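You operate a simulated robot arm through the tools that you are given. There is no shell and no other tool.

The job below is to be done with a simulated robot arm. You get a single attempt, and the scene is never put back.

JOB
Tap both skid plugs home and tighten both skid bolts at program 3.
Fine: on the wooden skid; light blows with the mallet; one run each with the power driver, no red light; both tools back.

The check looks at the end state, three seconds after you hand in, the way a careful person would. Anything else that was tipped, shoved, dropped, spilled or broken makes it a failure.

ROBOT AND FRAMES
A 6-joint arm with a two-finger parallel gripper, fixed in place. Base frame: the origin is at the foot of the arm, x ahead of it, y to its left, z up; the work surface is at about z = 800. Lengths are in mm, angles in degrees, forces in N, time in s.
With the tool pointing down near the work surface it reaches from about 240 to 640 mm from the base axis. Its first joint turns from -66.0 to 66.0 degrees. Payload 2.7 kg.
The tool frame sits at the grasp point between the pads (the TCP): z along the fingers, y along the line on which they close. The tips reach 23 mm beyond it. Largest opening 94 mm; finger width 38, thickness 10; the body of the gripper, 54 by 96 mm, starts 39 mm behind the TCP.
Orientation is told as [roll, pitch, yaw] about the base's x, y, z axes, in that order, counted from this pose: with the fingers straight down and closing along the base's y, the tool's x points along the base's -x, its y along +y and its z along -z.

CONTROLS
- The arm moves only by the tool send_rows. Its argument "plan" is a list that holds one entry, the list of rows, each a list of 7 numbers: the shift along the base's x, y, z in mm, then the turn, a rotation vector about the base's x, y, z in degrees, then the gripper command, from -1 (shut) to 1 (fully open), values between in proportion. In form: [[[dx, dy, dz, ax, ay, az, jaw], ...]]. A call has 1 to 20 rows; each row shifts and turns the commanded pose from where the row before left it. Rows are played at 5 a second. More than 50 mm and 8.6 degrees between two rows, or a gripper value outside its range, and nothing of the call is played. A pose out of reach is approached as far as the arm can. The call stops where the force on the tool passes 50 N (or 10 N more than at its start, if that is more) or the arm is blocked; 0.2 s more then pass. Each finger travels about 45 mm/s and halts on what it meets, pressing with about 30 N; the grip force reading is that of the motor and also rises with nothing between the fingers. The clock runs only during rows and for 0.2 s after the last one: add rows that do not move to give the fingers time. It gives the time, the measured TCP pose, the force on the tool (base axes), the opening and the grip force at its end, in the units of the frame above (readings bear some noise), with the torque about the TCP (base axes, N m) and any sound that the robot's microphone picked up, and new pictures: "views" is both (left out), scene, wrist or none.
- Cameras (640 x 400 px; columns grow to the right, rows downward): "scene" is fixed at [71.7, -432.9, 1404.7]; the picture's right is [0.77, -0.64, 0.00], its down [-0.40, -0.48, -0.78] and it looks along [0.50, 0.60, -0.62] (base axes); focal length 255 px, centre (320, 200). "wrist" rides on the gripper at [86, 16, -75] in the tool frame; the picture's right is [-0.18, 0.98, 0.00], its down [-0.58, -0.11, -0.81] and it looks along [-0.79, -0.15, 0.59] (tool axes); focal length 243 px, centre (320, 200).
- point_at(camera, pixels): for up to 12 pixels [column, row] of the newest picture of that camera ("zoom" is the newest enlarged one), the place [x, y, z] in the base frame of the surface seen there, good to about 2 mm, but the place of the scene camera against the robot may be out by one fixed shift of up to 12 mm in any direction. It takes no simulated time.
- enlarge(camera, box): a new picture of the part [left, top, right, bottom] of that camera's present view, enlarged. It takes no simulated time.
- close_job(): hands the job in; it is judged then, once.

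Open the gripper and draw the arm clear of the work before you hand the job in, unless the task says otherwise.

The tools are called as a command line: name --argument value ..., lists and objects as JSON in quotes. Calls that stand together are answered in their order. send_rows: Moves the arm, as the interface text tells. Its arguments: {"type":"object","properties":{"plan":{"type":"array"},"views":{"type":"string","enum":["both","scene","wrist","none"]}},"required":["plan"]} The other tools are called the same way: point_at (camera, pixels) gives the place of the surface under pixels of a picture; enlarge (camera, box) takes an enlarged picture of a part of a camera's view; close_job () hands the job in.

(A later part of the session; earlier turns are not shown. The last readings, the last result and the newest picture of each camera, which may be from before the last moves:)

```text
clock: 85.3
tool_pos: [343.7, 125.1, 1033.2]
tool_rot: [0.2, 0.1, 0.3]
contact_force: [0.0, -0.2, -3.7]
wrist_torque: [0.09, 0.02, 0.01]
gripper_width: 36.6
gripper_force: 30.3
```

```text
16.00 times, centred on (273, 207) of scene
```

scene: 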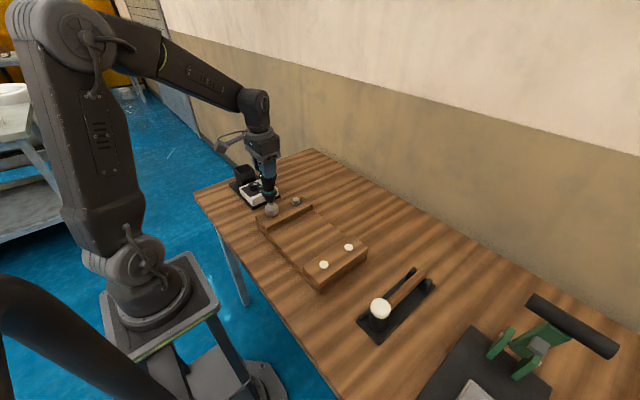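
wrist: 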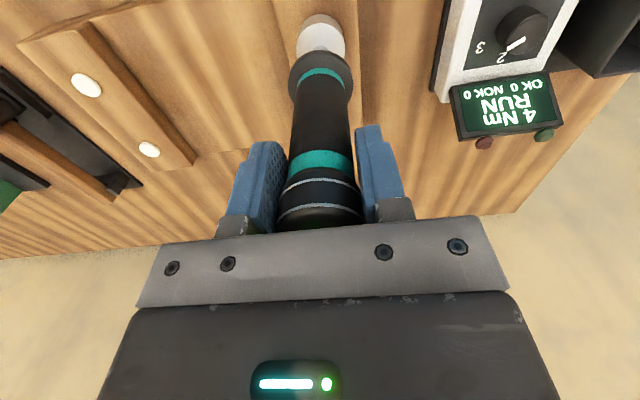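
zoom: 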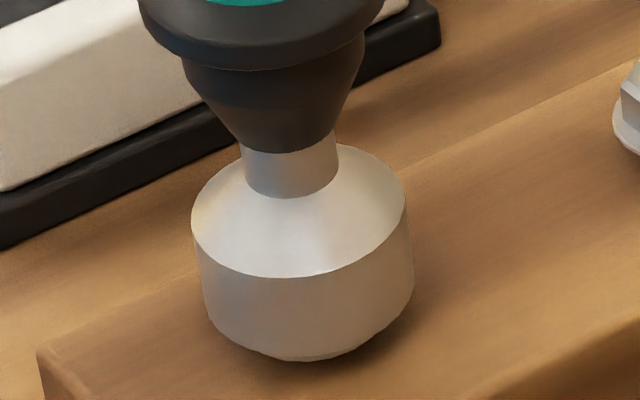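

Still "RUN" with a light press (~2 N). I'll keep following down, 1 mm per row.

send_rows --plan '[[[0, 0, -1, 0, 0, 0, -1], [0, 0, -1, 0, 0, 0, -1]]]' --views "wrist"

enlarge --camera "wrist" --box '[430, 60, 580, 150]'

enlarge --camera "scene" --box '[255, 195, 291, 219]'

```text
clock: 85.9
tool_pos: [345.1, 124.7, 1029.6]
tool_rot: [0.0, 0.1, 0.2]
contact_force: [0.6, -0.2, -2.5]
wrist_torque: [-0.11, -0.01, -0.04]
gripper_width: 36.5
gripper_force: 29.6
```

wrist: 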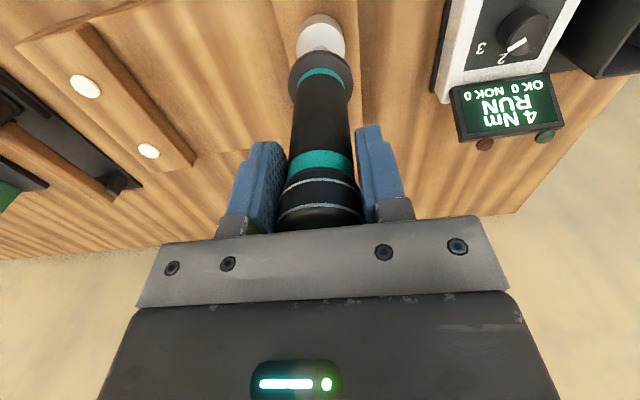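

```text
4.27 times, centred on (505, 105) of wrist
```

zoom: 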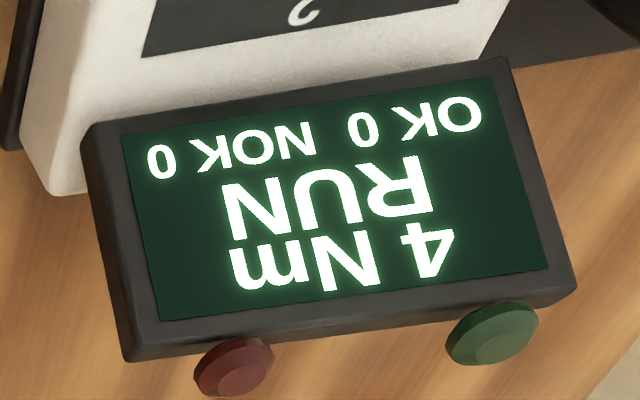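

```text
16.00 times, centred on (273, 207) of scene
```

zoom: 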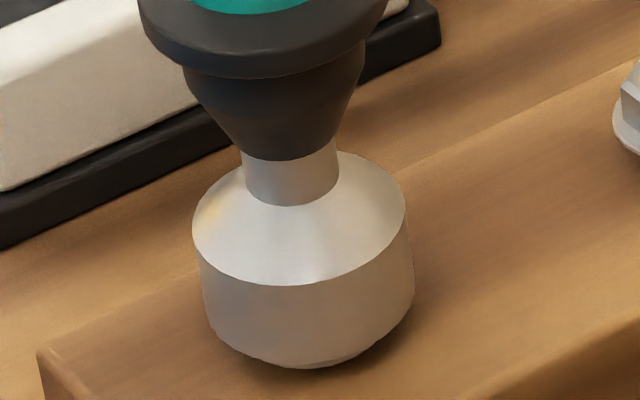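

The socket follows the bolt down (bottom now at row 366) with ~3 N press. I'll continue following.

send_rows --plan '[[[0, 0, -1, 0, 0, 0, -1], [0, 0, -1, 0, 0, 0, -1]]]' --views "wrist"

enlarge --camera "scene" --box '[255, 195, 291, 219]'

```text
clock: 86.5
tool_pos: [343.9, 125.7, 1028.5]
tool_rot: [-0.1, 0.3, 0.2]
contact_force: [0.4, -0.1, -5.1]
wrist_torque: [0.03, -0.01, 0.01]
gripper_width: 36.7
gripper_force: 30.5
```

wrist: 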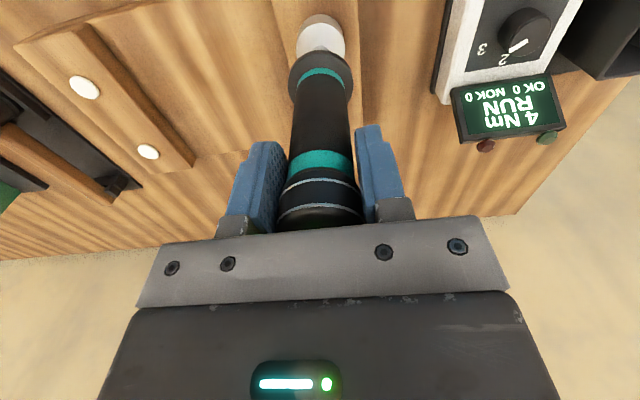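

```text
16.00 times, centred on (273, 207) of scene
```

zoom: 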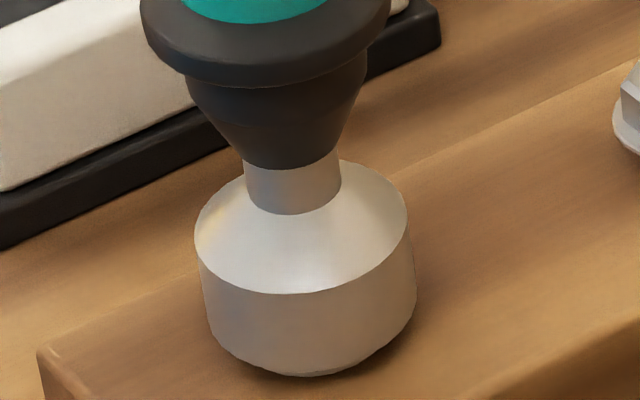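

The press dropped to about zero, so the bolt is descending a bit faster; I'll follow faster.

send_rows --plan '[[[0, 0, -2, 0, 0, 0, -1]]]' --views "wrist"

enlarge --camera "scene" --box '[255, 195, 291, 219]'

```text
clock: 86.9
tool_pos: [343.7, 124.7, 1027.0]
tool_rot: [0.1, 0.1, 0.3]
contact_force: [-1.1, 0.7, -1.5]
wrist_torque: [0.08, 0.14, 0.03]
gripper_width: 36.8
gripper_force: 30.5
```

wrist: 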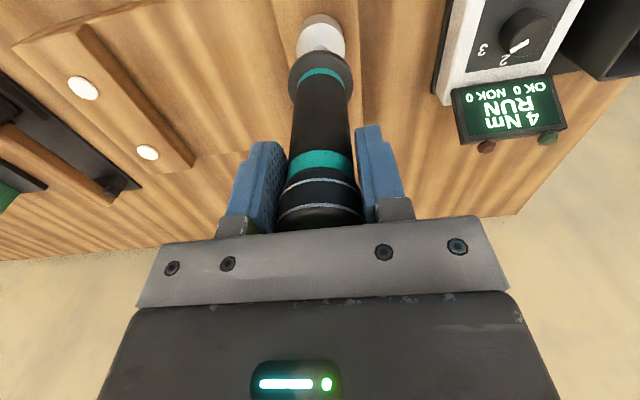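

```text
16.00 times, centred on (273, 207) of scene
```

zoom: 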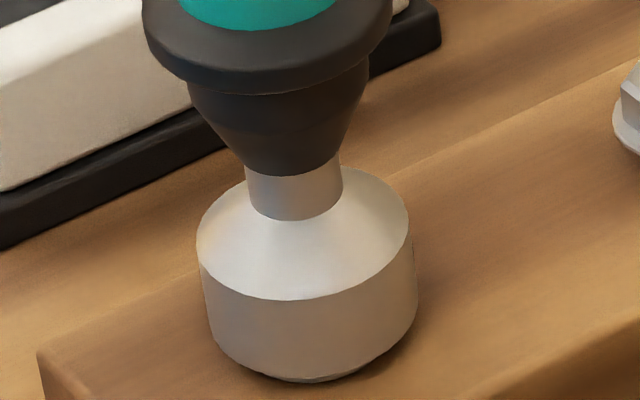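

Still running with a light press; about 6 mm descended. I'll continue.

send_rows --plan '[[[0, 0, -1.5, 0, 0, 0, -1]]]' --views "wrist"

enlarge --camera "scene" --box '[255, 195, 291, 219]'

```text
clock: 87.3
tool_pos: [343.3, 124.2, 1025.6]
tool_rot: [0.1, -0.1, 0.1]
contact_force: [-5.0, -0.5, 14.8]
wrist_torque: [-0.3, 0.54, -0.06]
gripper_width: 36.5
gripper_force: 29.9
```

wrist: 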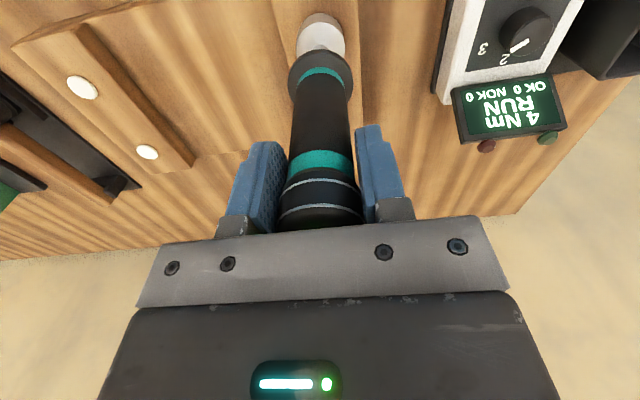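

```text
16.00 times, centred on (273, 207) of scene
```

zoom: 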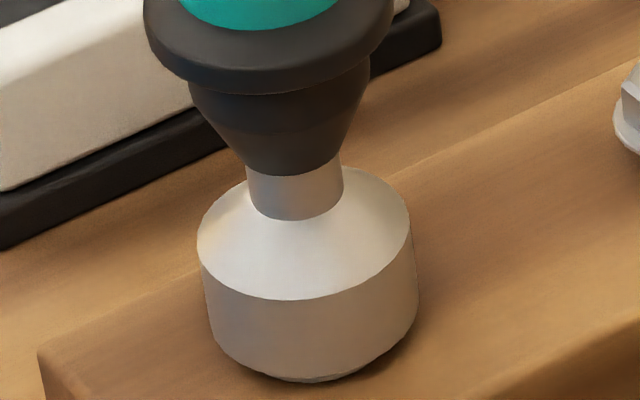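

Press rose to ~20 N while the socket stayed put. I'll hold still for a moment and watch the screen.

send_rows --plan '[[[0, 0, 0, 0, 0, 0, -1]]]' --views "wrist"

enlarge --camera "wrist" --box '[430, 60, 580, 150]'

enlarge --camera "scene" --box '[255, 195, 291, 219]'

```text
clock: 87.7
tool_pos: [344.3, 124.5, 1026.2]
tool_rot: [0.0, -0.2, 0.2]
contact_force: [-3.8, -1.4, 22.1]
wrist_torque: [-0.34, 0.22, -0.02]
gripper_width: 36.8
gripper_force: 30.1
```

wrist: 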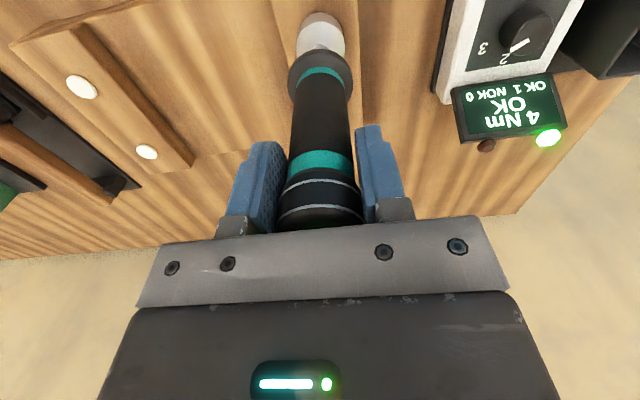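

```text
4.27 times, centred on (505, 105) of wrist
```

zoom: 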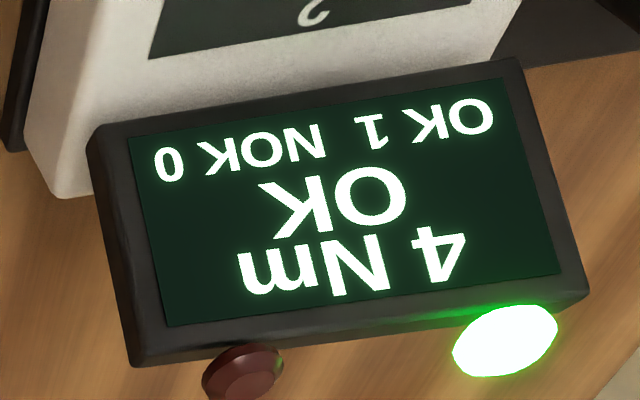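

```text
16.00 times, centred on (273, 207) of scene
```

zoom: 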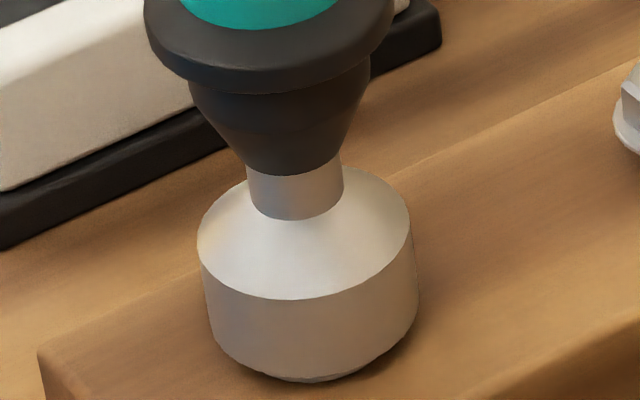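

"OK 1, NOK 0" with the green lamp lit: bolt 1 is done. I'll lift straight off.

send_rows --plan '[[[0, 0, 5, 0, 0, 0, -1], [0, 0, 12, 0, 0, 0, -1], [0, 0, 20, 0, 0, 0, -1], [0, 0, 22, 0, 0, 0, -1], [0, 0, 0, 0, 0, 0, -1]]]'

enlarge --camera "wrist" --box '[430, 60, 580, 150]'

enlarge --camera "scene" --box '[225, 130, 325, 230]'

```text
clock: 88.9
tool_pos: [343.6, 124.3, 1084.3]
tool_rot: [-0.1, 0.3, 0.2]
contact_force: [0.3, 0.5, -4.9]
wrist_torque: [-0.02, -0.02, -0.04]
gripper_width: 36.7
gripper_force: 30.5
```

scene: 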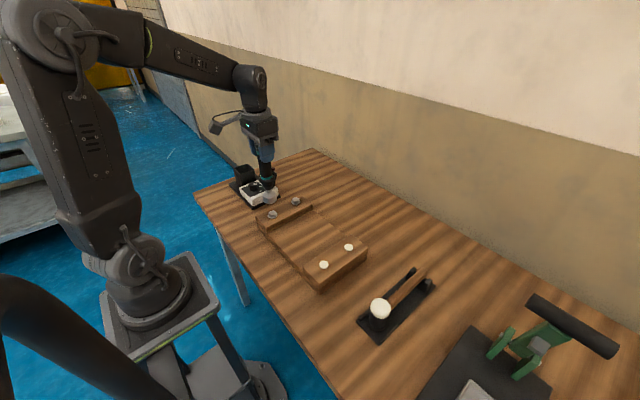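
wrist: 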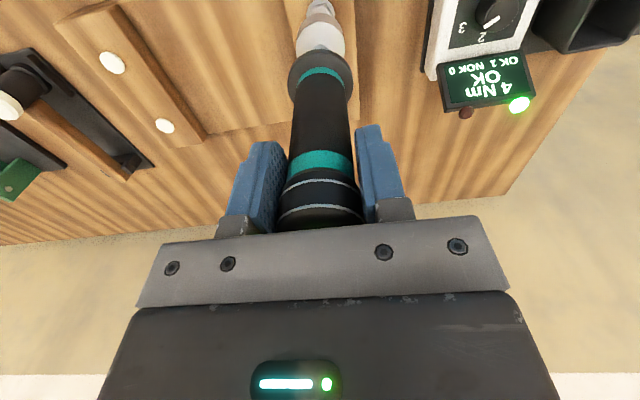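

```text
4.27 times, centred on (505, 105) of wrist
```

zoom: 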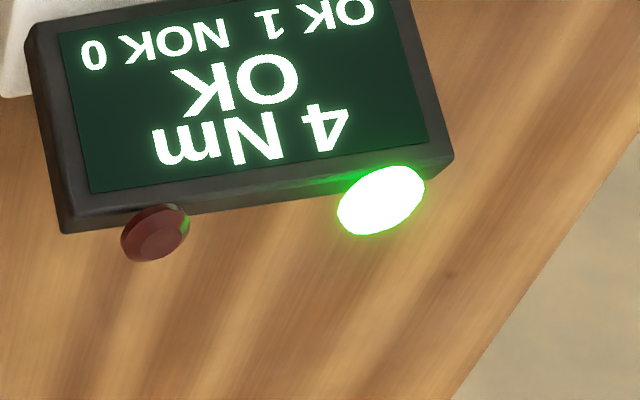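

```text
4.00 times, centred on (275, 180) of scene
```

zoom: 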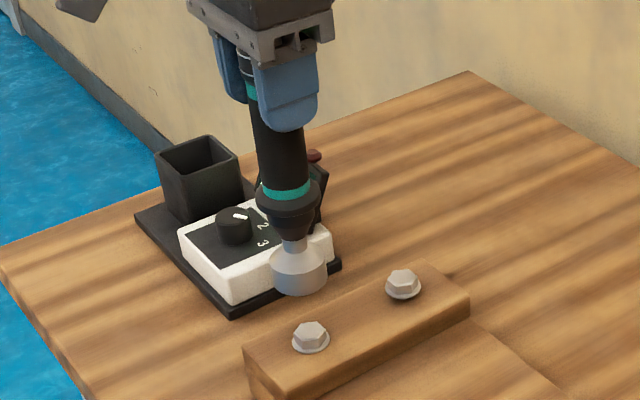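

Bolt 1 is seated. I'll move +90 mm in x to bolt 2 and check alignment.

send_rows --plan '[[[20, 0.2, 0, 0, 0, 0, -1], [25, 0.2, 0, 0, 0, 0, -1], [25, 0, 0, 0, 0, 0, -1], [20, 0, 0, 0, 0, 0, -1], [0, 0, -15, 0, 0, 0, -1], [0, 0, -15, 0, 0, 0, -1], [0, 0, -6, 0, 0, 0, -1], [0, 0, 0, 0, 0, 0, -1]]]'

enlarge --camera "scene" --box '[278, 185, 314, 209]'

point_at --camera "zoom" --pixels '[[310, 130], [310, 160], [240, 150], [380, 150], [310, 230], [310, 250], [260, 230], [360, 240]]'

```text
clock: 90.7
tool_pos: [434.5, 125.8, 1048.7]
tool_rot: [0.1, 0.2, 0.2]
contact_force: [-0.3, 0.0, -5.7]
wrist_torque: [0.01, 0.02, 0.01]
gripper_width: 36.7
gripper_force: 29.6
```

scene: 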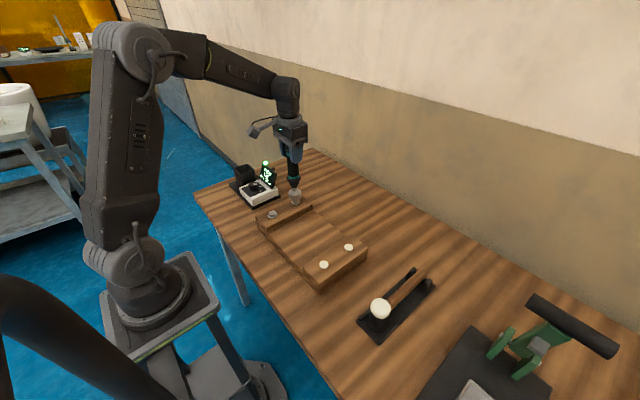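
wrist: 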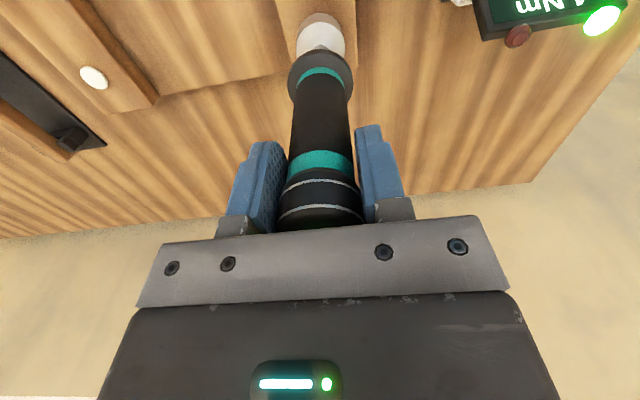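

```text
16.00 times, centred on (296, 197) of scene
```

zoom: 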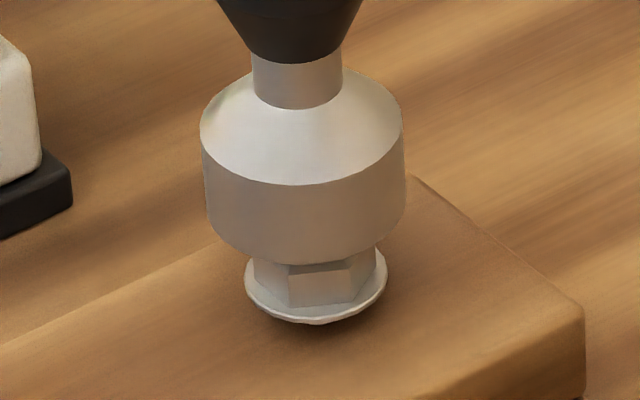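

```text
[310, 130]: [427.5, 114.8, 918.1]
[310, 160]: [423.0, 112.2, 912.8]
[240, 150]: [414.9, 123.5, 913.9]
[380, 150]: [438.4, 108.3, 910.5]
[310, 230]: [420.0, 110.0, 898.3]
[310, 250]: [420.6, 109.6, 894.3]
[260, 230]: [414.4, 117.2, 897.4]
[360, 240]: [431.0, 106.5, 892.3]
```

In the image the bolt sits ~5 px right of the socket's axis, i.e. about (+0.7,-0.6) mm. I'll correct that and lower until the socket surrounds the hex.

send_rows --plan '[[[0.7, -0.7, 0, 0, 0, 0, -1], [0, 0, -4, 0, 0, 0, -1], [0, 0, -3, 0, 0, 0, -1], [0, 0, -2, 0, 0, 0, -1], [0, 0, 0, 0, 0, 0, -1]]]' --views "scene"

enlarge --camera "scene" --box '[278, 185, 314, 209]'

```text
clock: 91.9
tool_pos: [433.4, 125.5, 1038.4]
tool_rot: [0.1, 0.2, 0.2]
contact_force: [0.2, -0.4, -5.0]
wrist_torque: [-0.02, 0.02, 0.02]
gripper_width: 36.6
gripper_force: 29.6
```

scene: 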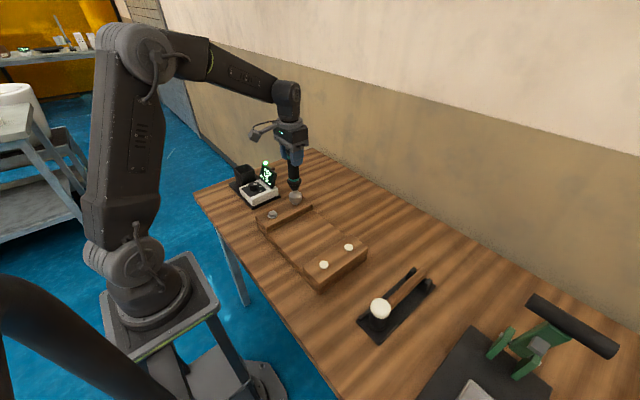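

```text
16.00 times, centred on (296, 197) of scene
```

zoom: 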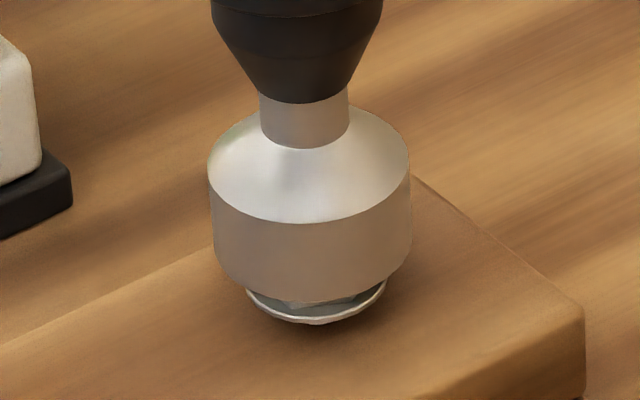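

The socket is centred around the hex with no contact. I'll lower further to start the run, watching both views.

send_rows --plan '[[[0, 0, -2, 0, 0, 0, -1], [0, 0, -1.5, 0, 0, 0, -1], [0, 0, -1, 0, 0, 0, -1]]]' --views "scene"

enlarge --camera "scene" --box '[245, 155, 315, 215]'

```text
clock: 92.7
tool_pos: [434.4, 124.5, 1033.7]
tool_rot: [0.0, 0.2, 0.3]
contact_force: [0.1, 0.8, -5.0]
wrist_torque: [0.01, 0.01, 0.01]
gripper_width: 36.5
gripper_force: 30.0
```

scene: 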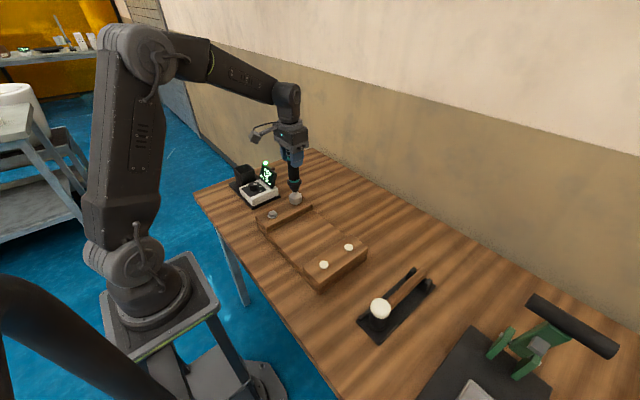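

```text
6.67 times, centred on (280, 185) of scene
```

zoom: 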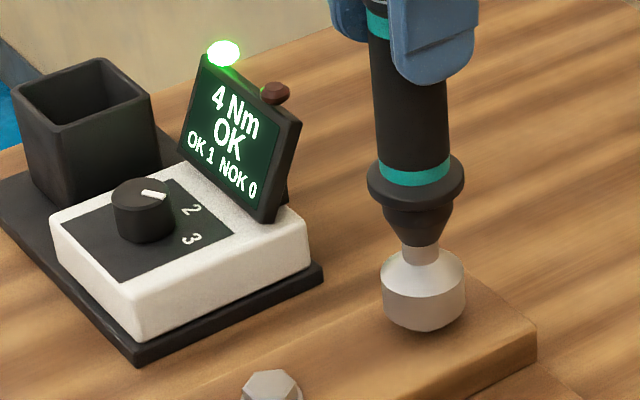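

Still "OK 1" with no contact at z≈1033.7; the screen is nicely visible in the scene view. I'll lower another 1 mm.

send_rows --plan '[[[0, 0, -1, 0, 0, 0, -1]]]' --views "none"

enlarge --camera "scene" --box '[245, 155, 315, 215]'

```text
clock: 93.1
tool_pos: [433.3, 125.4, 1032.9]
tool_rot: [0.0, 0.1, 0.2]
contact_force: [-0.1, -0.4, -2.0]
wrist_torque: [-0.17, 0.02, -0.03]
gripper_width: 36.5
gripper_force: 29.2
```

```text
6.67 times, centred on (280, 185) of scene
```

zoom: 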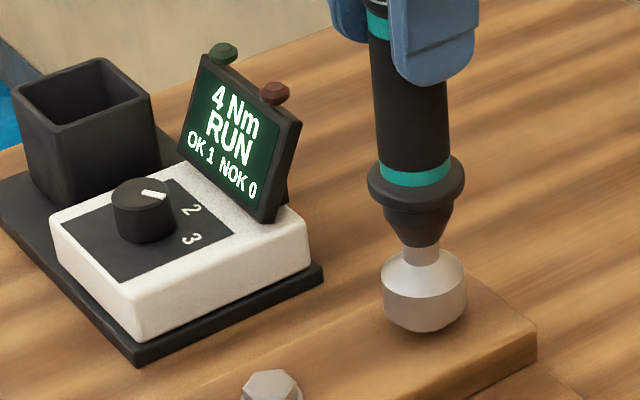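

"RUN" has started on bolt 2 with ~3 N press. I'll follow down as before.

send_rows --plan '[[[0, 0, -1.2, 0, 0, 0, -1]]]' --views "none"

send_rows --plan '[[[0, 0, -1.2, 0, 0, 0, -1]]]' --views "none"

enlarge --camera "scene" --box '[245, 155, 315, 215]'

```text
clock: 93.5
tool_pos: [434.1, 123.9, 1032.4]
tool_rot: [0.1, 0.2, 0.2]
contact_force: [-0.4, 0.1, -5.4]
wrist_torque: [0.03, 0.02, -0.01]
gripper_width: 36.6
gripper_force: 30.1
```

```text
clock: 93.9
tool_pos: [433.1, 123.8, 1032.3]
tool_rot: [0.0, 0.2, 0.3]
contact_force: [-1.0, 0.3, -3.8]
wrist_torque: [0.09, 0.04, 0.02]
gripper_width: 36.8
gripper_force: 30.0
```

```text
6.67 times, centred on (280, 185) of scene
```

zoom: 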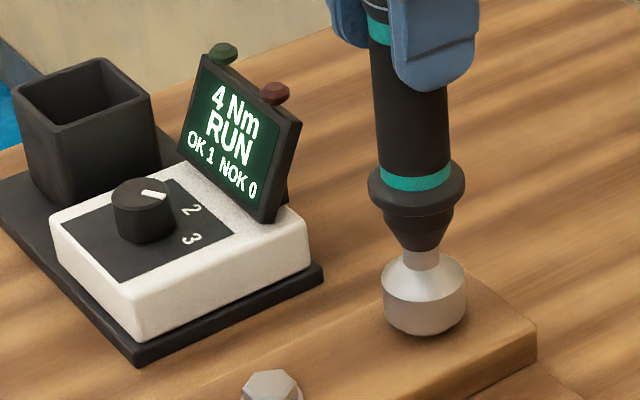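

The run continues with a light press; I'll keep following down.

send_rows --plan '[[[0, 0, -1.3, 0, 0, 0, -1]]]' --views "none"

send_rows --plan '[[[0, 0, -1.3, 0, 0, 0, -1]]]' --views "none"

enlarge --camera "scene" --box '[245, 155, 315, 215]'

```text
clock: 94.3
tool_pos: [433.2, 125.1, 1029.7]
tool_rot: [0.2, 0.1, 0.2]
contact_force: [0.3, 1.2, -3.4]
wrist_torque: [0.09, 0.04, 0.02]
gripper_width: 36.6
gripper_force: 30.2
```

```text
clock: 94.7
tool_pos: [434.1, 124.6, 1029.2]
tool_rot: [0.0, 0.1, 0.1]
contact_force: [-0.5, 1.0, -3.0]
wrist_torque: [0.14, 0.02, 0.03]
gripper_width: 36.4
gripper_force: 30.4
```

```text
6.67 times, centred on (280, 185) of scene
```

zoom: 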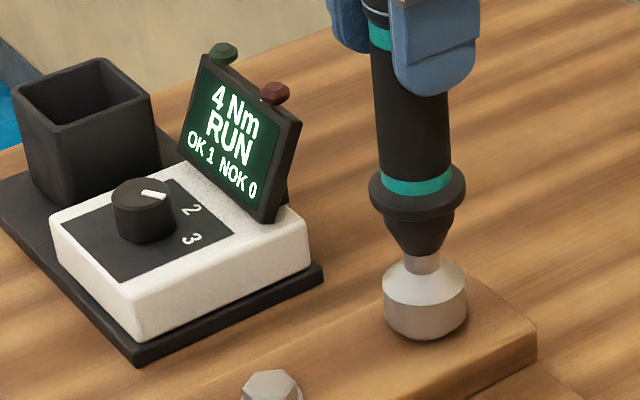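

Still "RUN" with ~3 N press and the socket sinking. I'll keep following.

send_rows --plan '[[[0, 0, -1.3, 0, 0, 0, -1]]]' --views "none"

send_rows --plan '[[[0, 0, -1.2, 0, 0, 0, -1]]]' --views "none"

enlarge --camera "scene" --box '[245, 155, 315, 215]'

```text
clock: 95.1
tool_pos: [432.8, 124.4, 1027.5]
tool_rot: [0.2, 0.1, 0.2]
contact_force: [0.8, -0.2, -3.4]
wrist_torque: [-0.04, -0.07, -0.01]
gripper_width: 36.7
gripper_force: 29.4
```

```text
clock: 95.5
tool_pos: [433.5, 124.7, 1028.0]
tool_rot: [0.1, 0.2, 0.2]
contact_force: [-0.7, -0.8, 0.4]
wrist_torque: [-0.09, 0.05, -0.01]
gripper_width: 36.6
gripper_force: 30.1
```

```text
6.67 times, centred on (280, 185) of scene
```

zoom: 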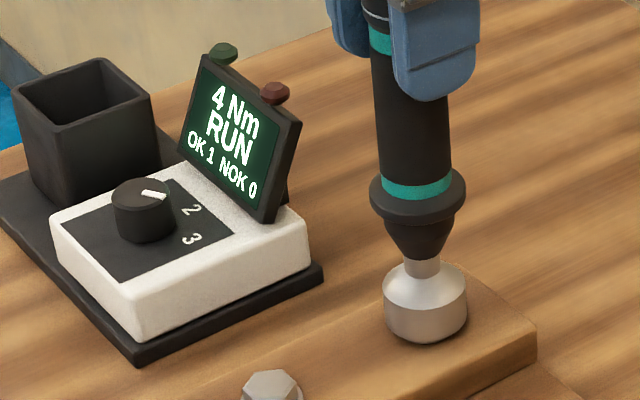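

Press now ~5.5 N and nearly at the bottom. I'll add a little and hold.

send_rows --plan '[[[0, 0, -0.8, 0, 0, 0, -1]]]' --views "none"

enlarge --camera "scene" --box '[245, 155, 315, 215]'

```text
clock: 95.9
tool_pos: [433.2, 125.1, 1026.3]
tool_rot: [0.1, 0.0, 0.2]
contact_force: [-4.3, -0.6, 9.4]
wrist_torque: [-0.2, 0.37, -0.03]
gripper_width: 36.4
gripper_force: 29.8
```

```text
6.67 times, centred on (280, 185) of scene
```

zoom: 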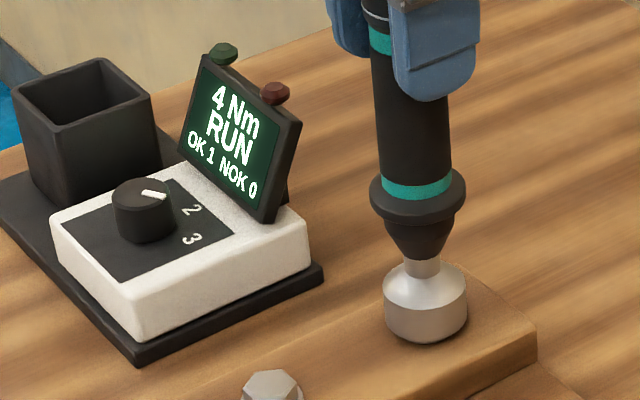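

Press ~15 N now, still "RUN"; I'll hold still and let it finish.

send_rows --plan '[[[0, 0, -0.3, 0, 0, 0, -1]]]' --views "none"

enlarge --camera "scene" --box '[245, 155, 315, 215]'

```text
clock: 96.3
tool_pos: [434.2, 124.8, 1026.8]
tool_rot: [0.1, 0.0, 0.2]
contact_force: [-5.3, -1.4, 17.1]
wrist_torque: [-0.26, 0.49, -0.05]
gripper_width: 36.5
gripper_force: 30.0
```

```text
6.67 times, centred on (280, 185) of scene
```

zoom: 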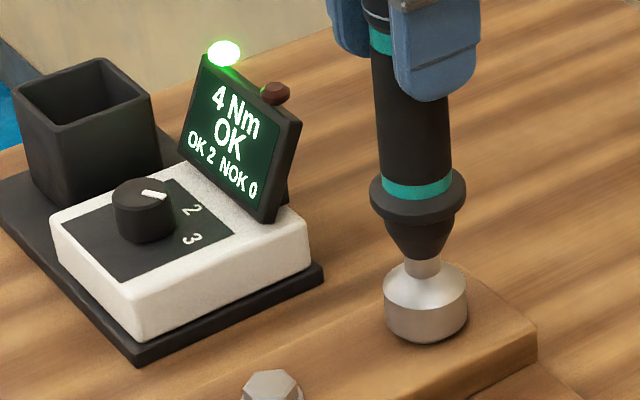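

"OK 2, NOK 0": both bolts tightened. I'll lift straight off and carry the driver back toward the holster, passing on the arm's side of the screen.

send_rows --plan '[[[0, 0, 5, 0, 0, 0, -1], [0, 0, 15, 0, 0, 0, -1], [0, 0, 25, 0, 0, 0, -1], [0, 0, 25, 0, 0, 0, -1], [-10, 0, 20, 0, 0, 0, -1], [-25, 20, 0, 0, 0, 0, -1], [-25, 30, 0, 0, 0, 0, -1], [-10, 30, 0, 0, 0, 0, -1], [0, 30, 0, 0, 0, 0, -1], [0, 30, 0, 0, 0, 0, -1], [0, 30, 0, 0, 0, 0, -1], [5, 30, 0, 0, 0, 0, -1], [10, 30, 0, 0, 0, 0, -1], [10, 30, 0, 0, 0, 0, -1], [0, 22, 0, 0, 0, 0, -1], [0, 0, 0, 0, 0, 0, -1]]]'

enlarge --camera "scene" --box '[205, 90, 285, 190]'

```text
clock: 99.7
tool_pos: [390.6, 406.5, 1116.1]
tool_rot: [0.0, 0.3, 0.2]
contact_force: [0.5, -0.4, -4.8]
wrist_torque: [0.0, 0.01, 0.0]
gripper_width: 36.6
gripper_force: 30.1
```

scene: 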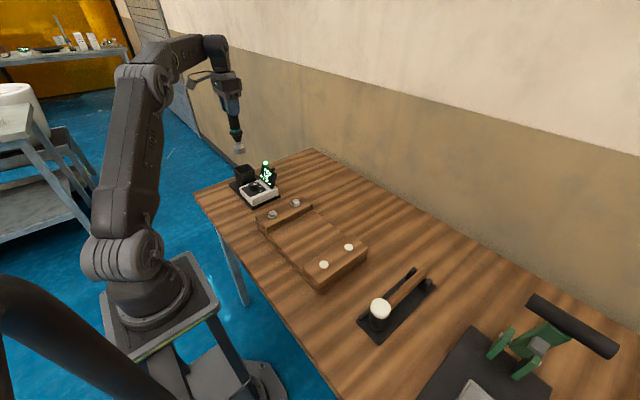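
wrist: 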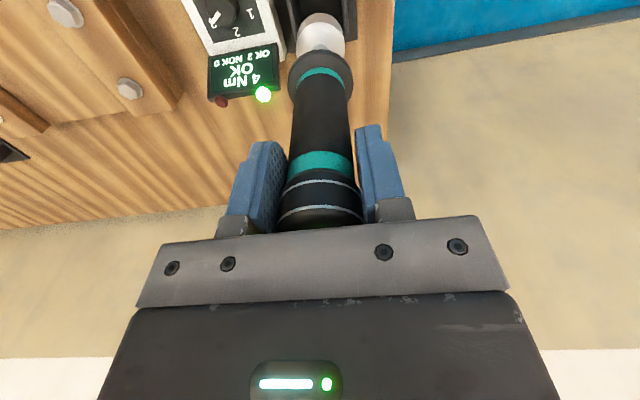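

```text
4.00 times, centred on (245, 140) of scene
```

zoom: 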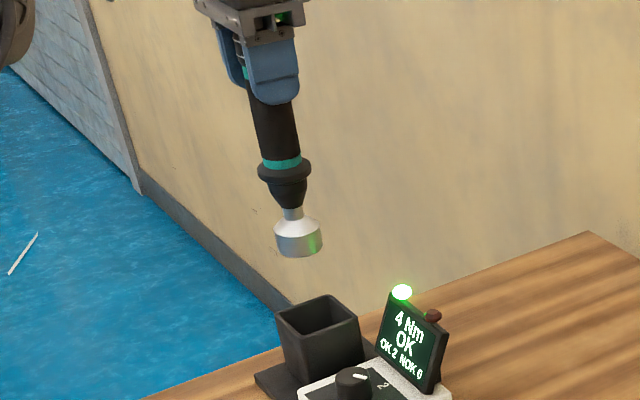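

The driver is back over the holster. I'll measure the socket's bottom and holster opening to check alignment and any slip.

point_at --camera "zoom" --pixels '[[299, 252], [299, 245], [299, 235], [278, 238], [320, 240], [318, 300], [280, 315], [322, 338], [358, 318], [325, 298], [290, 160]]'

point_at --camera "wrist" --pixels '[[320, 30], [320, 50], [322, 75], [320, 160], [320, 195]]'

enlarge --camera "wrist" --box '[250, 0, 400, 110]'

```text
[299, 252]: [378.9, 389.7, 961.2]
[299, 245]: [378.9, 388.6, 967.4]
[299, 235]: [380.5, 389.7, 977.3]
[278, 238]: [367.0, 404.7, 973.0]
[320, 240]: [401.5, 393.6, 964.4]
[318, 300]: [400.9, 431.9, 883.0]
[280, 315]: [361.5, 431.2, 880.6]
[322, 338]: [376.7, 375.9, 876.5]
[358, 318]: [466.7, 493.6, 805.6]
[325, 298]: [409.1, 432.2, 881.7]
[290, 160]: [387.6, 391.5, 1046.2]
```

```text
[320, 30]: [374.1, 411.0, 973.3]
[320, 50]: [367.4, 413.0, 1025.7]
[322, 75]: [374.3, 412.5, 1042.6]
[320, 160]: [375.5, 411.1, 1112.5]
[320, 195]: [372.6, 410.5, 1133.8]
```

```text
3.64 times, centred on (325, 55) of wrist
```

zoom: 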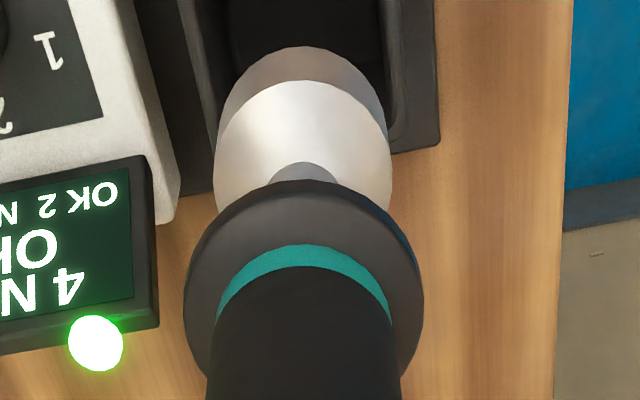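

No slip, and the socket is centred over the holster (centre ≈(386,406) in the scene frame, same as the socket). I'll lower it in, slowing near the end.

send_rows --plan '[[[-0.8, 0.6, -20, 0, 0, 0, -1], [0, 0, -25, 0, 0, 0, -1], [0, 0, -20, 0, 0, 0, -1], [0, 0, 0, 0, 0, 0, -1]]]'

enlarge --camera "scene" --box '[225, 135, 265, 195]'

enlarge --camera "wrist" --box '[250, 0, 400, 110]'

```text
clock: 100.7
tool_pos: [388.7, 407.5, 1049.3]
tool_rot: [0.1, 0.0, 0.2]
contact_force: [-0.1, 0.1, -5.5]
wrist_torque: [-0.01, 0.02, 0.0]
gripper_width: 36.6
gripper_force: 29.8
```

scene: 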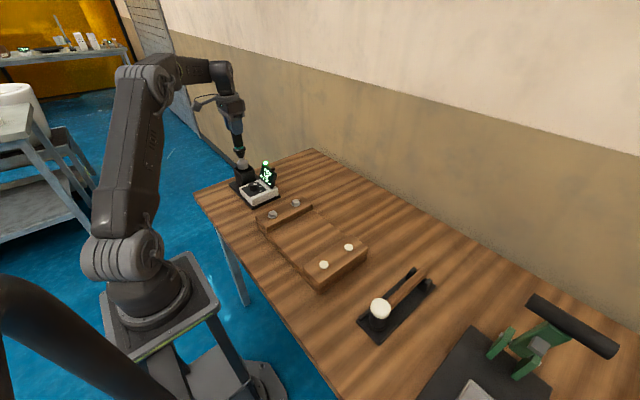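
wrist: 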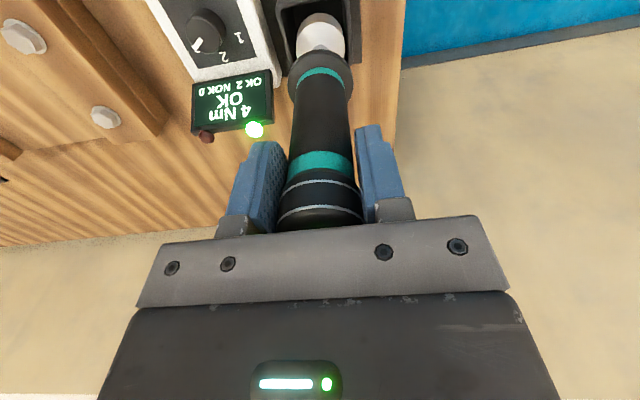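

```text
6.67 times, centred on (245, 165) of scene
```

zoom: 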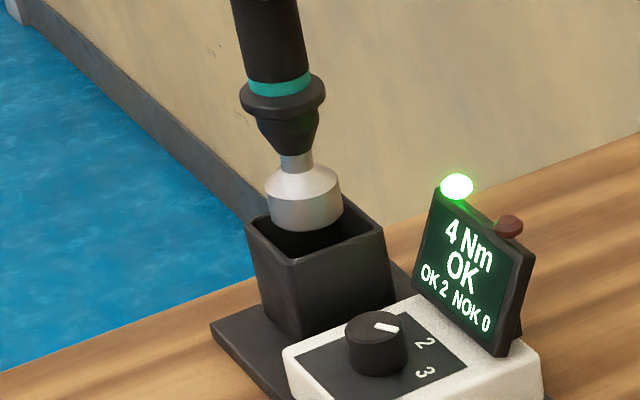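

```text
3.64 times, centred on (325, 55) of wrist
```

zoom: 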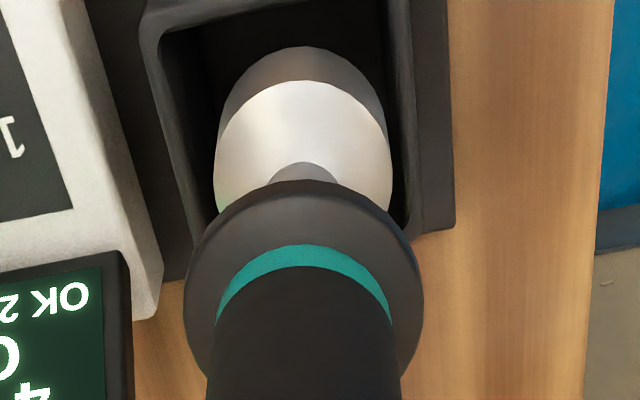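

The socket is right over the holster opening. I'll continue lowering it in.

send_rows --plan '[[[0, 0, -15, 0, 0, 0, -1], [0, 0, -15, 0, 0, 0, -1], [0, 0, -15, 0, 0, 0, -1], [0, 0, -10, 0, 0, 0, -1], [0, 0, -5, 0, 0, 0, -1], [0, 0, 0, 0, 0, 0, -1]]]'

enlarge --camera "scene" --box '[225, 125, 265, 195]'

```text
clock: 102.1
tool_pos: [388.9, 406.4, 990.8]
tool_rot: [0.1, 0.2, 0.2]
contact_force: [0.8, 0.6, -6.6]
wrist_torque: [0.01, 0.02, 0.01]
gripper_width: 36.7
gripper_force: 30.0
```

scene: 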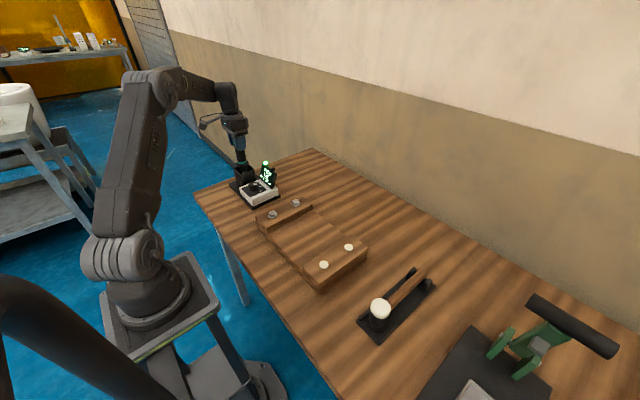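
wrist: 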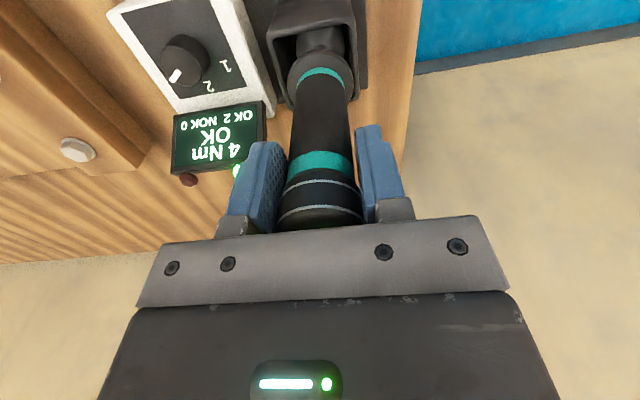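

```text
5.71 times, centred on (245, 160) of scene
```

zoom: 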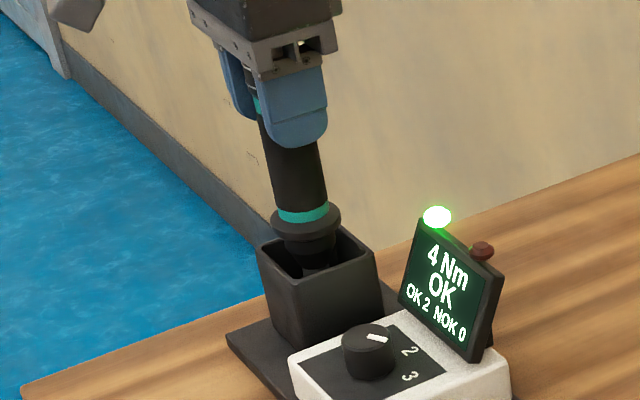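

About 6 mm remain. To avoid pressing the driver on its base I'll go down in 1 mm steps and watch for the load easing.

send_rows --plan '[[[0, 0, -2, 0, 0, 0, -1], [0, 0, -1, 0, 0, 0, -1], [0, 0, -1, 0, 0, 0, -1], [0, 0, 0, 0, 0, 0, -1]]]' --views "none"

send_rows --plan '[[[0, 0, -1, 0, 0, 0, -1], [0, 0, 0, 0, 0, 0, -1]]]' --views "none"

```text
clock: 103.1
tool_pos: [389.0, 408.3, 987.0]
tool_rot: [0.0, 0.2, 0.2]
contact_force: [0.3, -0.1, -5.0]
wrist_torque: [0.0, 0.03, 0.01]
gripper_width: 36.7
gripper_force: 30.0
```

```text
clock: 103.7
tool_pos: [388.3, 407.6, 985.0]
tool_rot: [0.0, 0.2, 0.1]
contact_force: [0.2, 0.0, -6.0]
wrist_torque: [0.0, 0.05, 0.0]
gripper_width: 36.7
gripper_force: 30.1
```

Still carrying the full weight at z≈985. I'll lower another millimetre at a time.

send_rows --plan '[[[0, 0, -1, 0, 0, 0, -1], [0, 0, 0, 0, 0, 0, -1]]]' --views "none"

enlarge --camera "scene" --box '[225, 125, 265, 195]'

```text
clock: 104.3
tool_pos: [388.3, 407.5, 984.2]
tool_rot: [0.0, 0.1, 0.1]
contact_force: [1.2, 0.3, -4.3]
wrist_torque: [0.0, 0.02, -0.03]
gripper_width: 36.7
gripper_force: 30.2
```

```text
5.71 times, centred on (245, 160) of scene
```

zoom: 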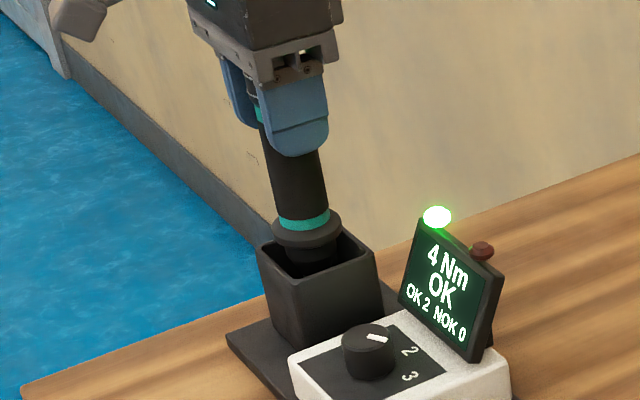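

The lower teal ring is at row 222 vs 228 originally, so ~4 mm remain (the driver slid up slightly in the grip). I'll continue in 1 mm steps.

send_rows --plan '[[[0, 0, -1, 0, 0, 0, -1], [0, 0, -1, 0, 0, 0, -1], [0, 0, 0, 0, 0, 0, -1]]]' --views "none"

send_rows --plan '[[[0, 0, -1, 0, 0, 0, -1], [0, 0, 0, 0, 0, 0, -1]]]' --views "none"

enlarge --camera "scene" --box '[225, 125, 265, 195]'

```text
clock: 105.1
tool_pos: [388.3, 408.4, 983.0]
tool_rot: [0.2, 0.0, 0.2]
contact_force: [-3.5, -3.0, 7.9]
wrist_torque: [-0.52, 0.41, -0.05]
gripper_width: 36.7
gripper_force: 30.4
```

```text
clock: 105.7
tool_pos: [389.9, 407.9, 982.6]
tool_rot: [0.3, -0.2, 0.2]
contact_force: [-4.4, -1.8, 20.6]
wrist_torque: [-0.34, 0.23, 0.0]
gripper_width: 36.7
gripper_force: 30.0
```

```text
5.71 times, centred on (245, 160) of scene
```

zoom: 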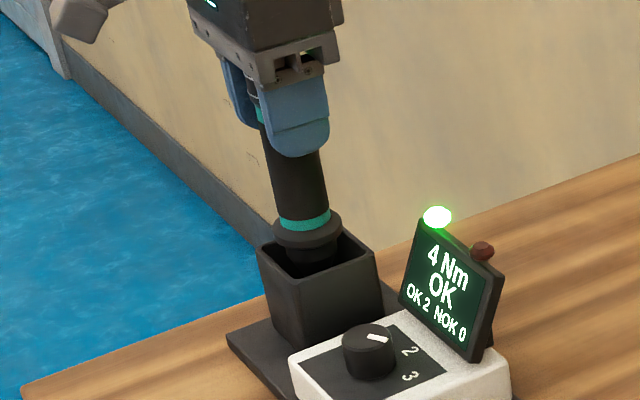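

The driver has touched bottom (press ~26 N) with the screen still at OK 2. I'll compare its seat with the original using the same zoom as before.

enlarge --camera "scene" --box '[228, 128, 252, 176]'

```text
8.33 times, centred on (240, 152) of scene
```

zoom: 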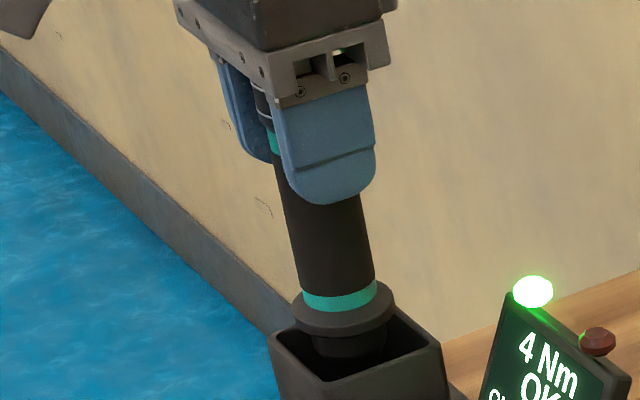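

The seat matches the original within about a millimetre. I'll ease off the press slightly and open the jaws gradually.

send_rows --plan '[[[0, 0, 1.5, 0, 0, 0, -1], [0, 0, 0, 0, 0, 0, -1], [0, 0, 0, 0, 0, 0, -0.25], [0, 0, 0, 0, 0, 0, -0.1], [0, 0, 0, 0, 0, 0, 0.1], [0, 0, 0, 0, 0, 0, 0.3], [0, 0, 0, 0, 0, 0, 0.4], [0, 0, 0, 0, 0, 0, 0.4]]]'

enlarge --camera "scene" --box '[225, 125, 265, 195]'

```text
clock: 107.5
tool_pos: [388.9, 407.1, 983.8]
tool_rot: [0.1, 0.1, 0.2]
contact_force: [-0.7, -0.1, -0.9]
wrist_torque: [0.02, 0.02, 0.0]
gripper_width: 65.7
gripper_force: 0.0
```

scene: 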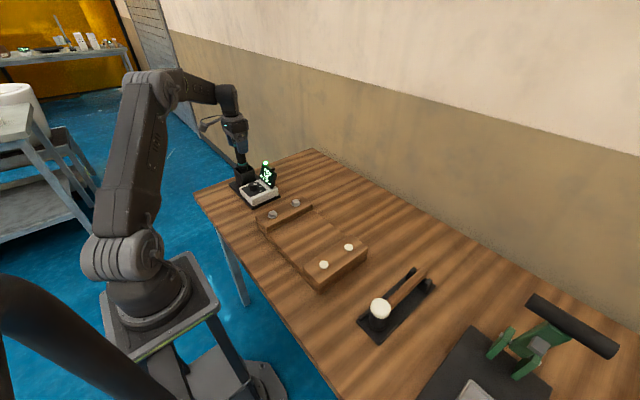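
wrist: 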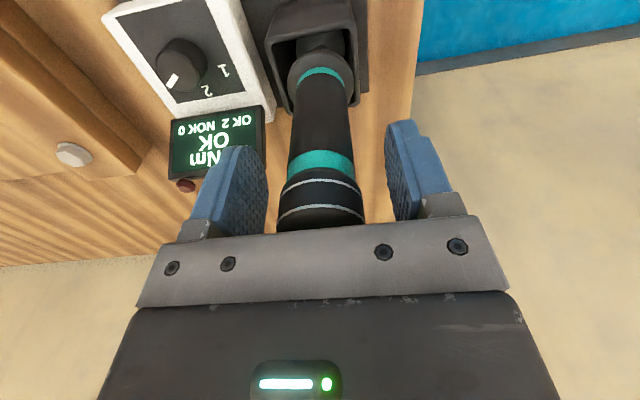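

```text
5.71 times, centred on (245, 160) of scene
```

zoom: 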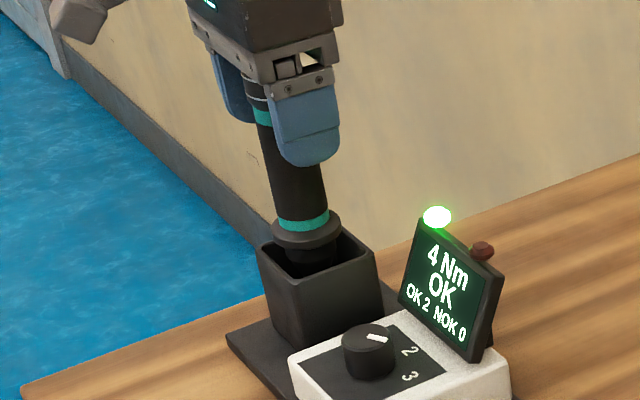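

The jaws are open and the driver stands in its holster. I'll rise straight up clear of it and then move back toward the middle.

send_rows --plan '[[[0, 0, 15, 0, 0, 0, 0.4], [0, 0, 25, 0, 0, 0, 0.4], [0, 0, 30, 0, 0, 0, 0.4], [0, 0, 35, 0, 0, 0, 0.4], [0, 0, 35, 0, 0, 0, 0.4], [-20, -40, 10, 0, 0, 0, 0.4], [-20, -45, 0, 0, 0, 0, 0.4], [-20, -45, 0, 0, 0, 0, 0.4], [0, 0, 0, 0, 0, 0, 0.4]]]'

enlarge --camera "scene" --box '[228, 128, 252, 176]'

enlarge --camera "scene" --box '[255, 185, 315, 225]'

enlarge --camera "scene" --box '[290, 225, 460, 350]'

```text
clock: 109.5
tool_pos: [326.3, 277.5, 1132.2]
tool_rot: [0.1, 0.1, 0.1]
contact_force: [0.6, 0.2, -0.3]
wrist_torque: [0.02, 0.0, -0.01]
gripper_width: 65.5
gripper_force: 0.0
```

scene: 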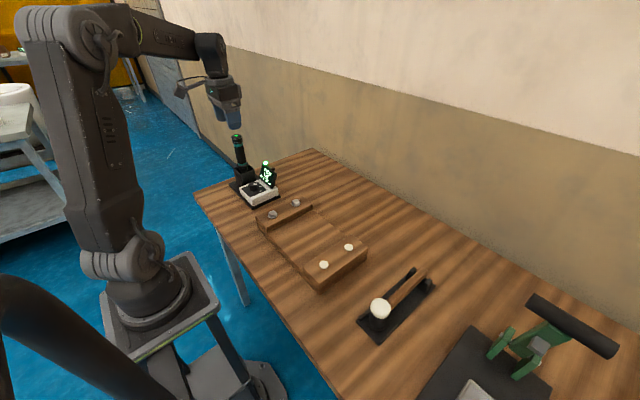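
wrist: 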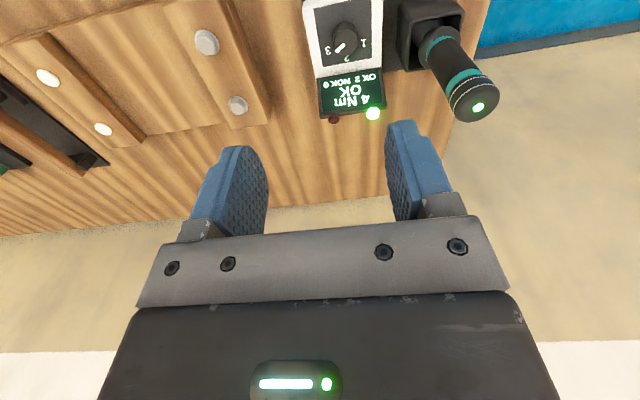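

```text
8.33 times, centred on (240, 152) of scene
```

zoom: 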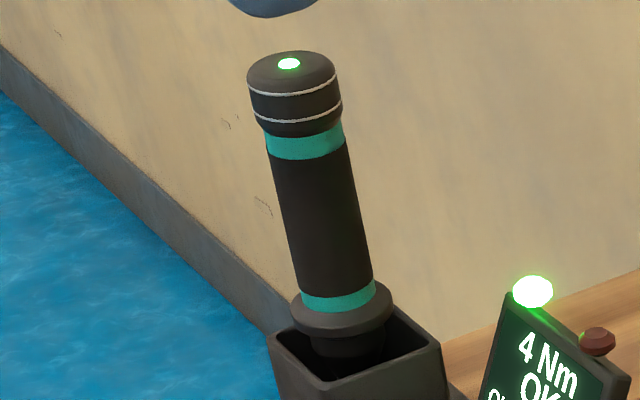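

```text
10.00 times, centred on (285, 205) of scene
```

zoom: 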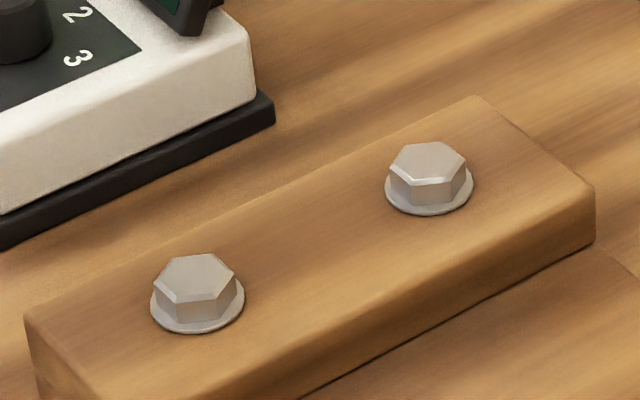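

```text
3.20 times, centred on (375, 288) of scene
```

zoom: 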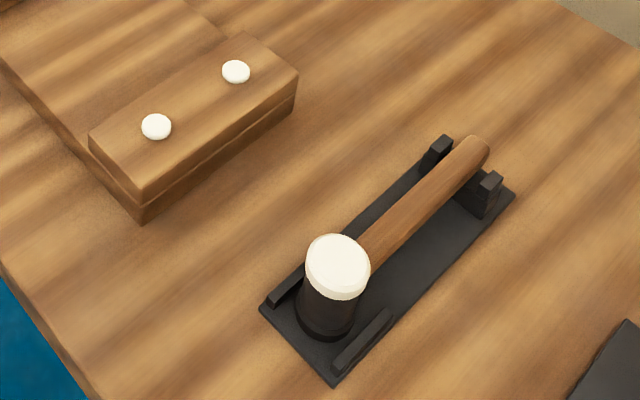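

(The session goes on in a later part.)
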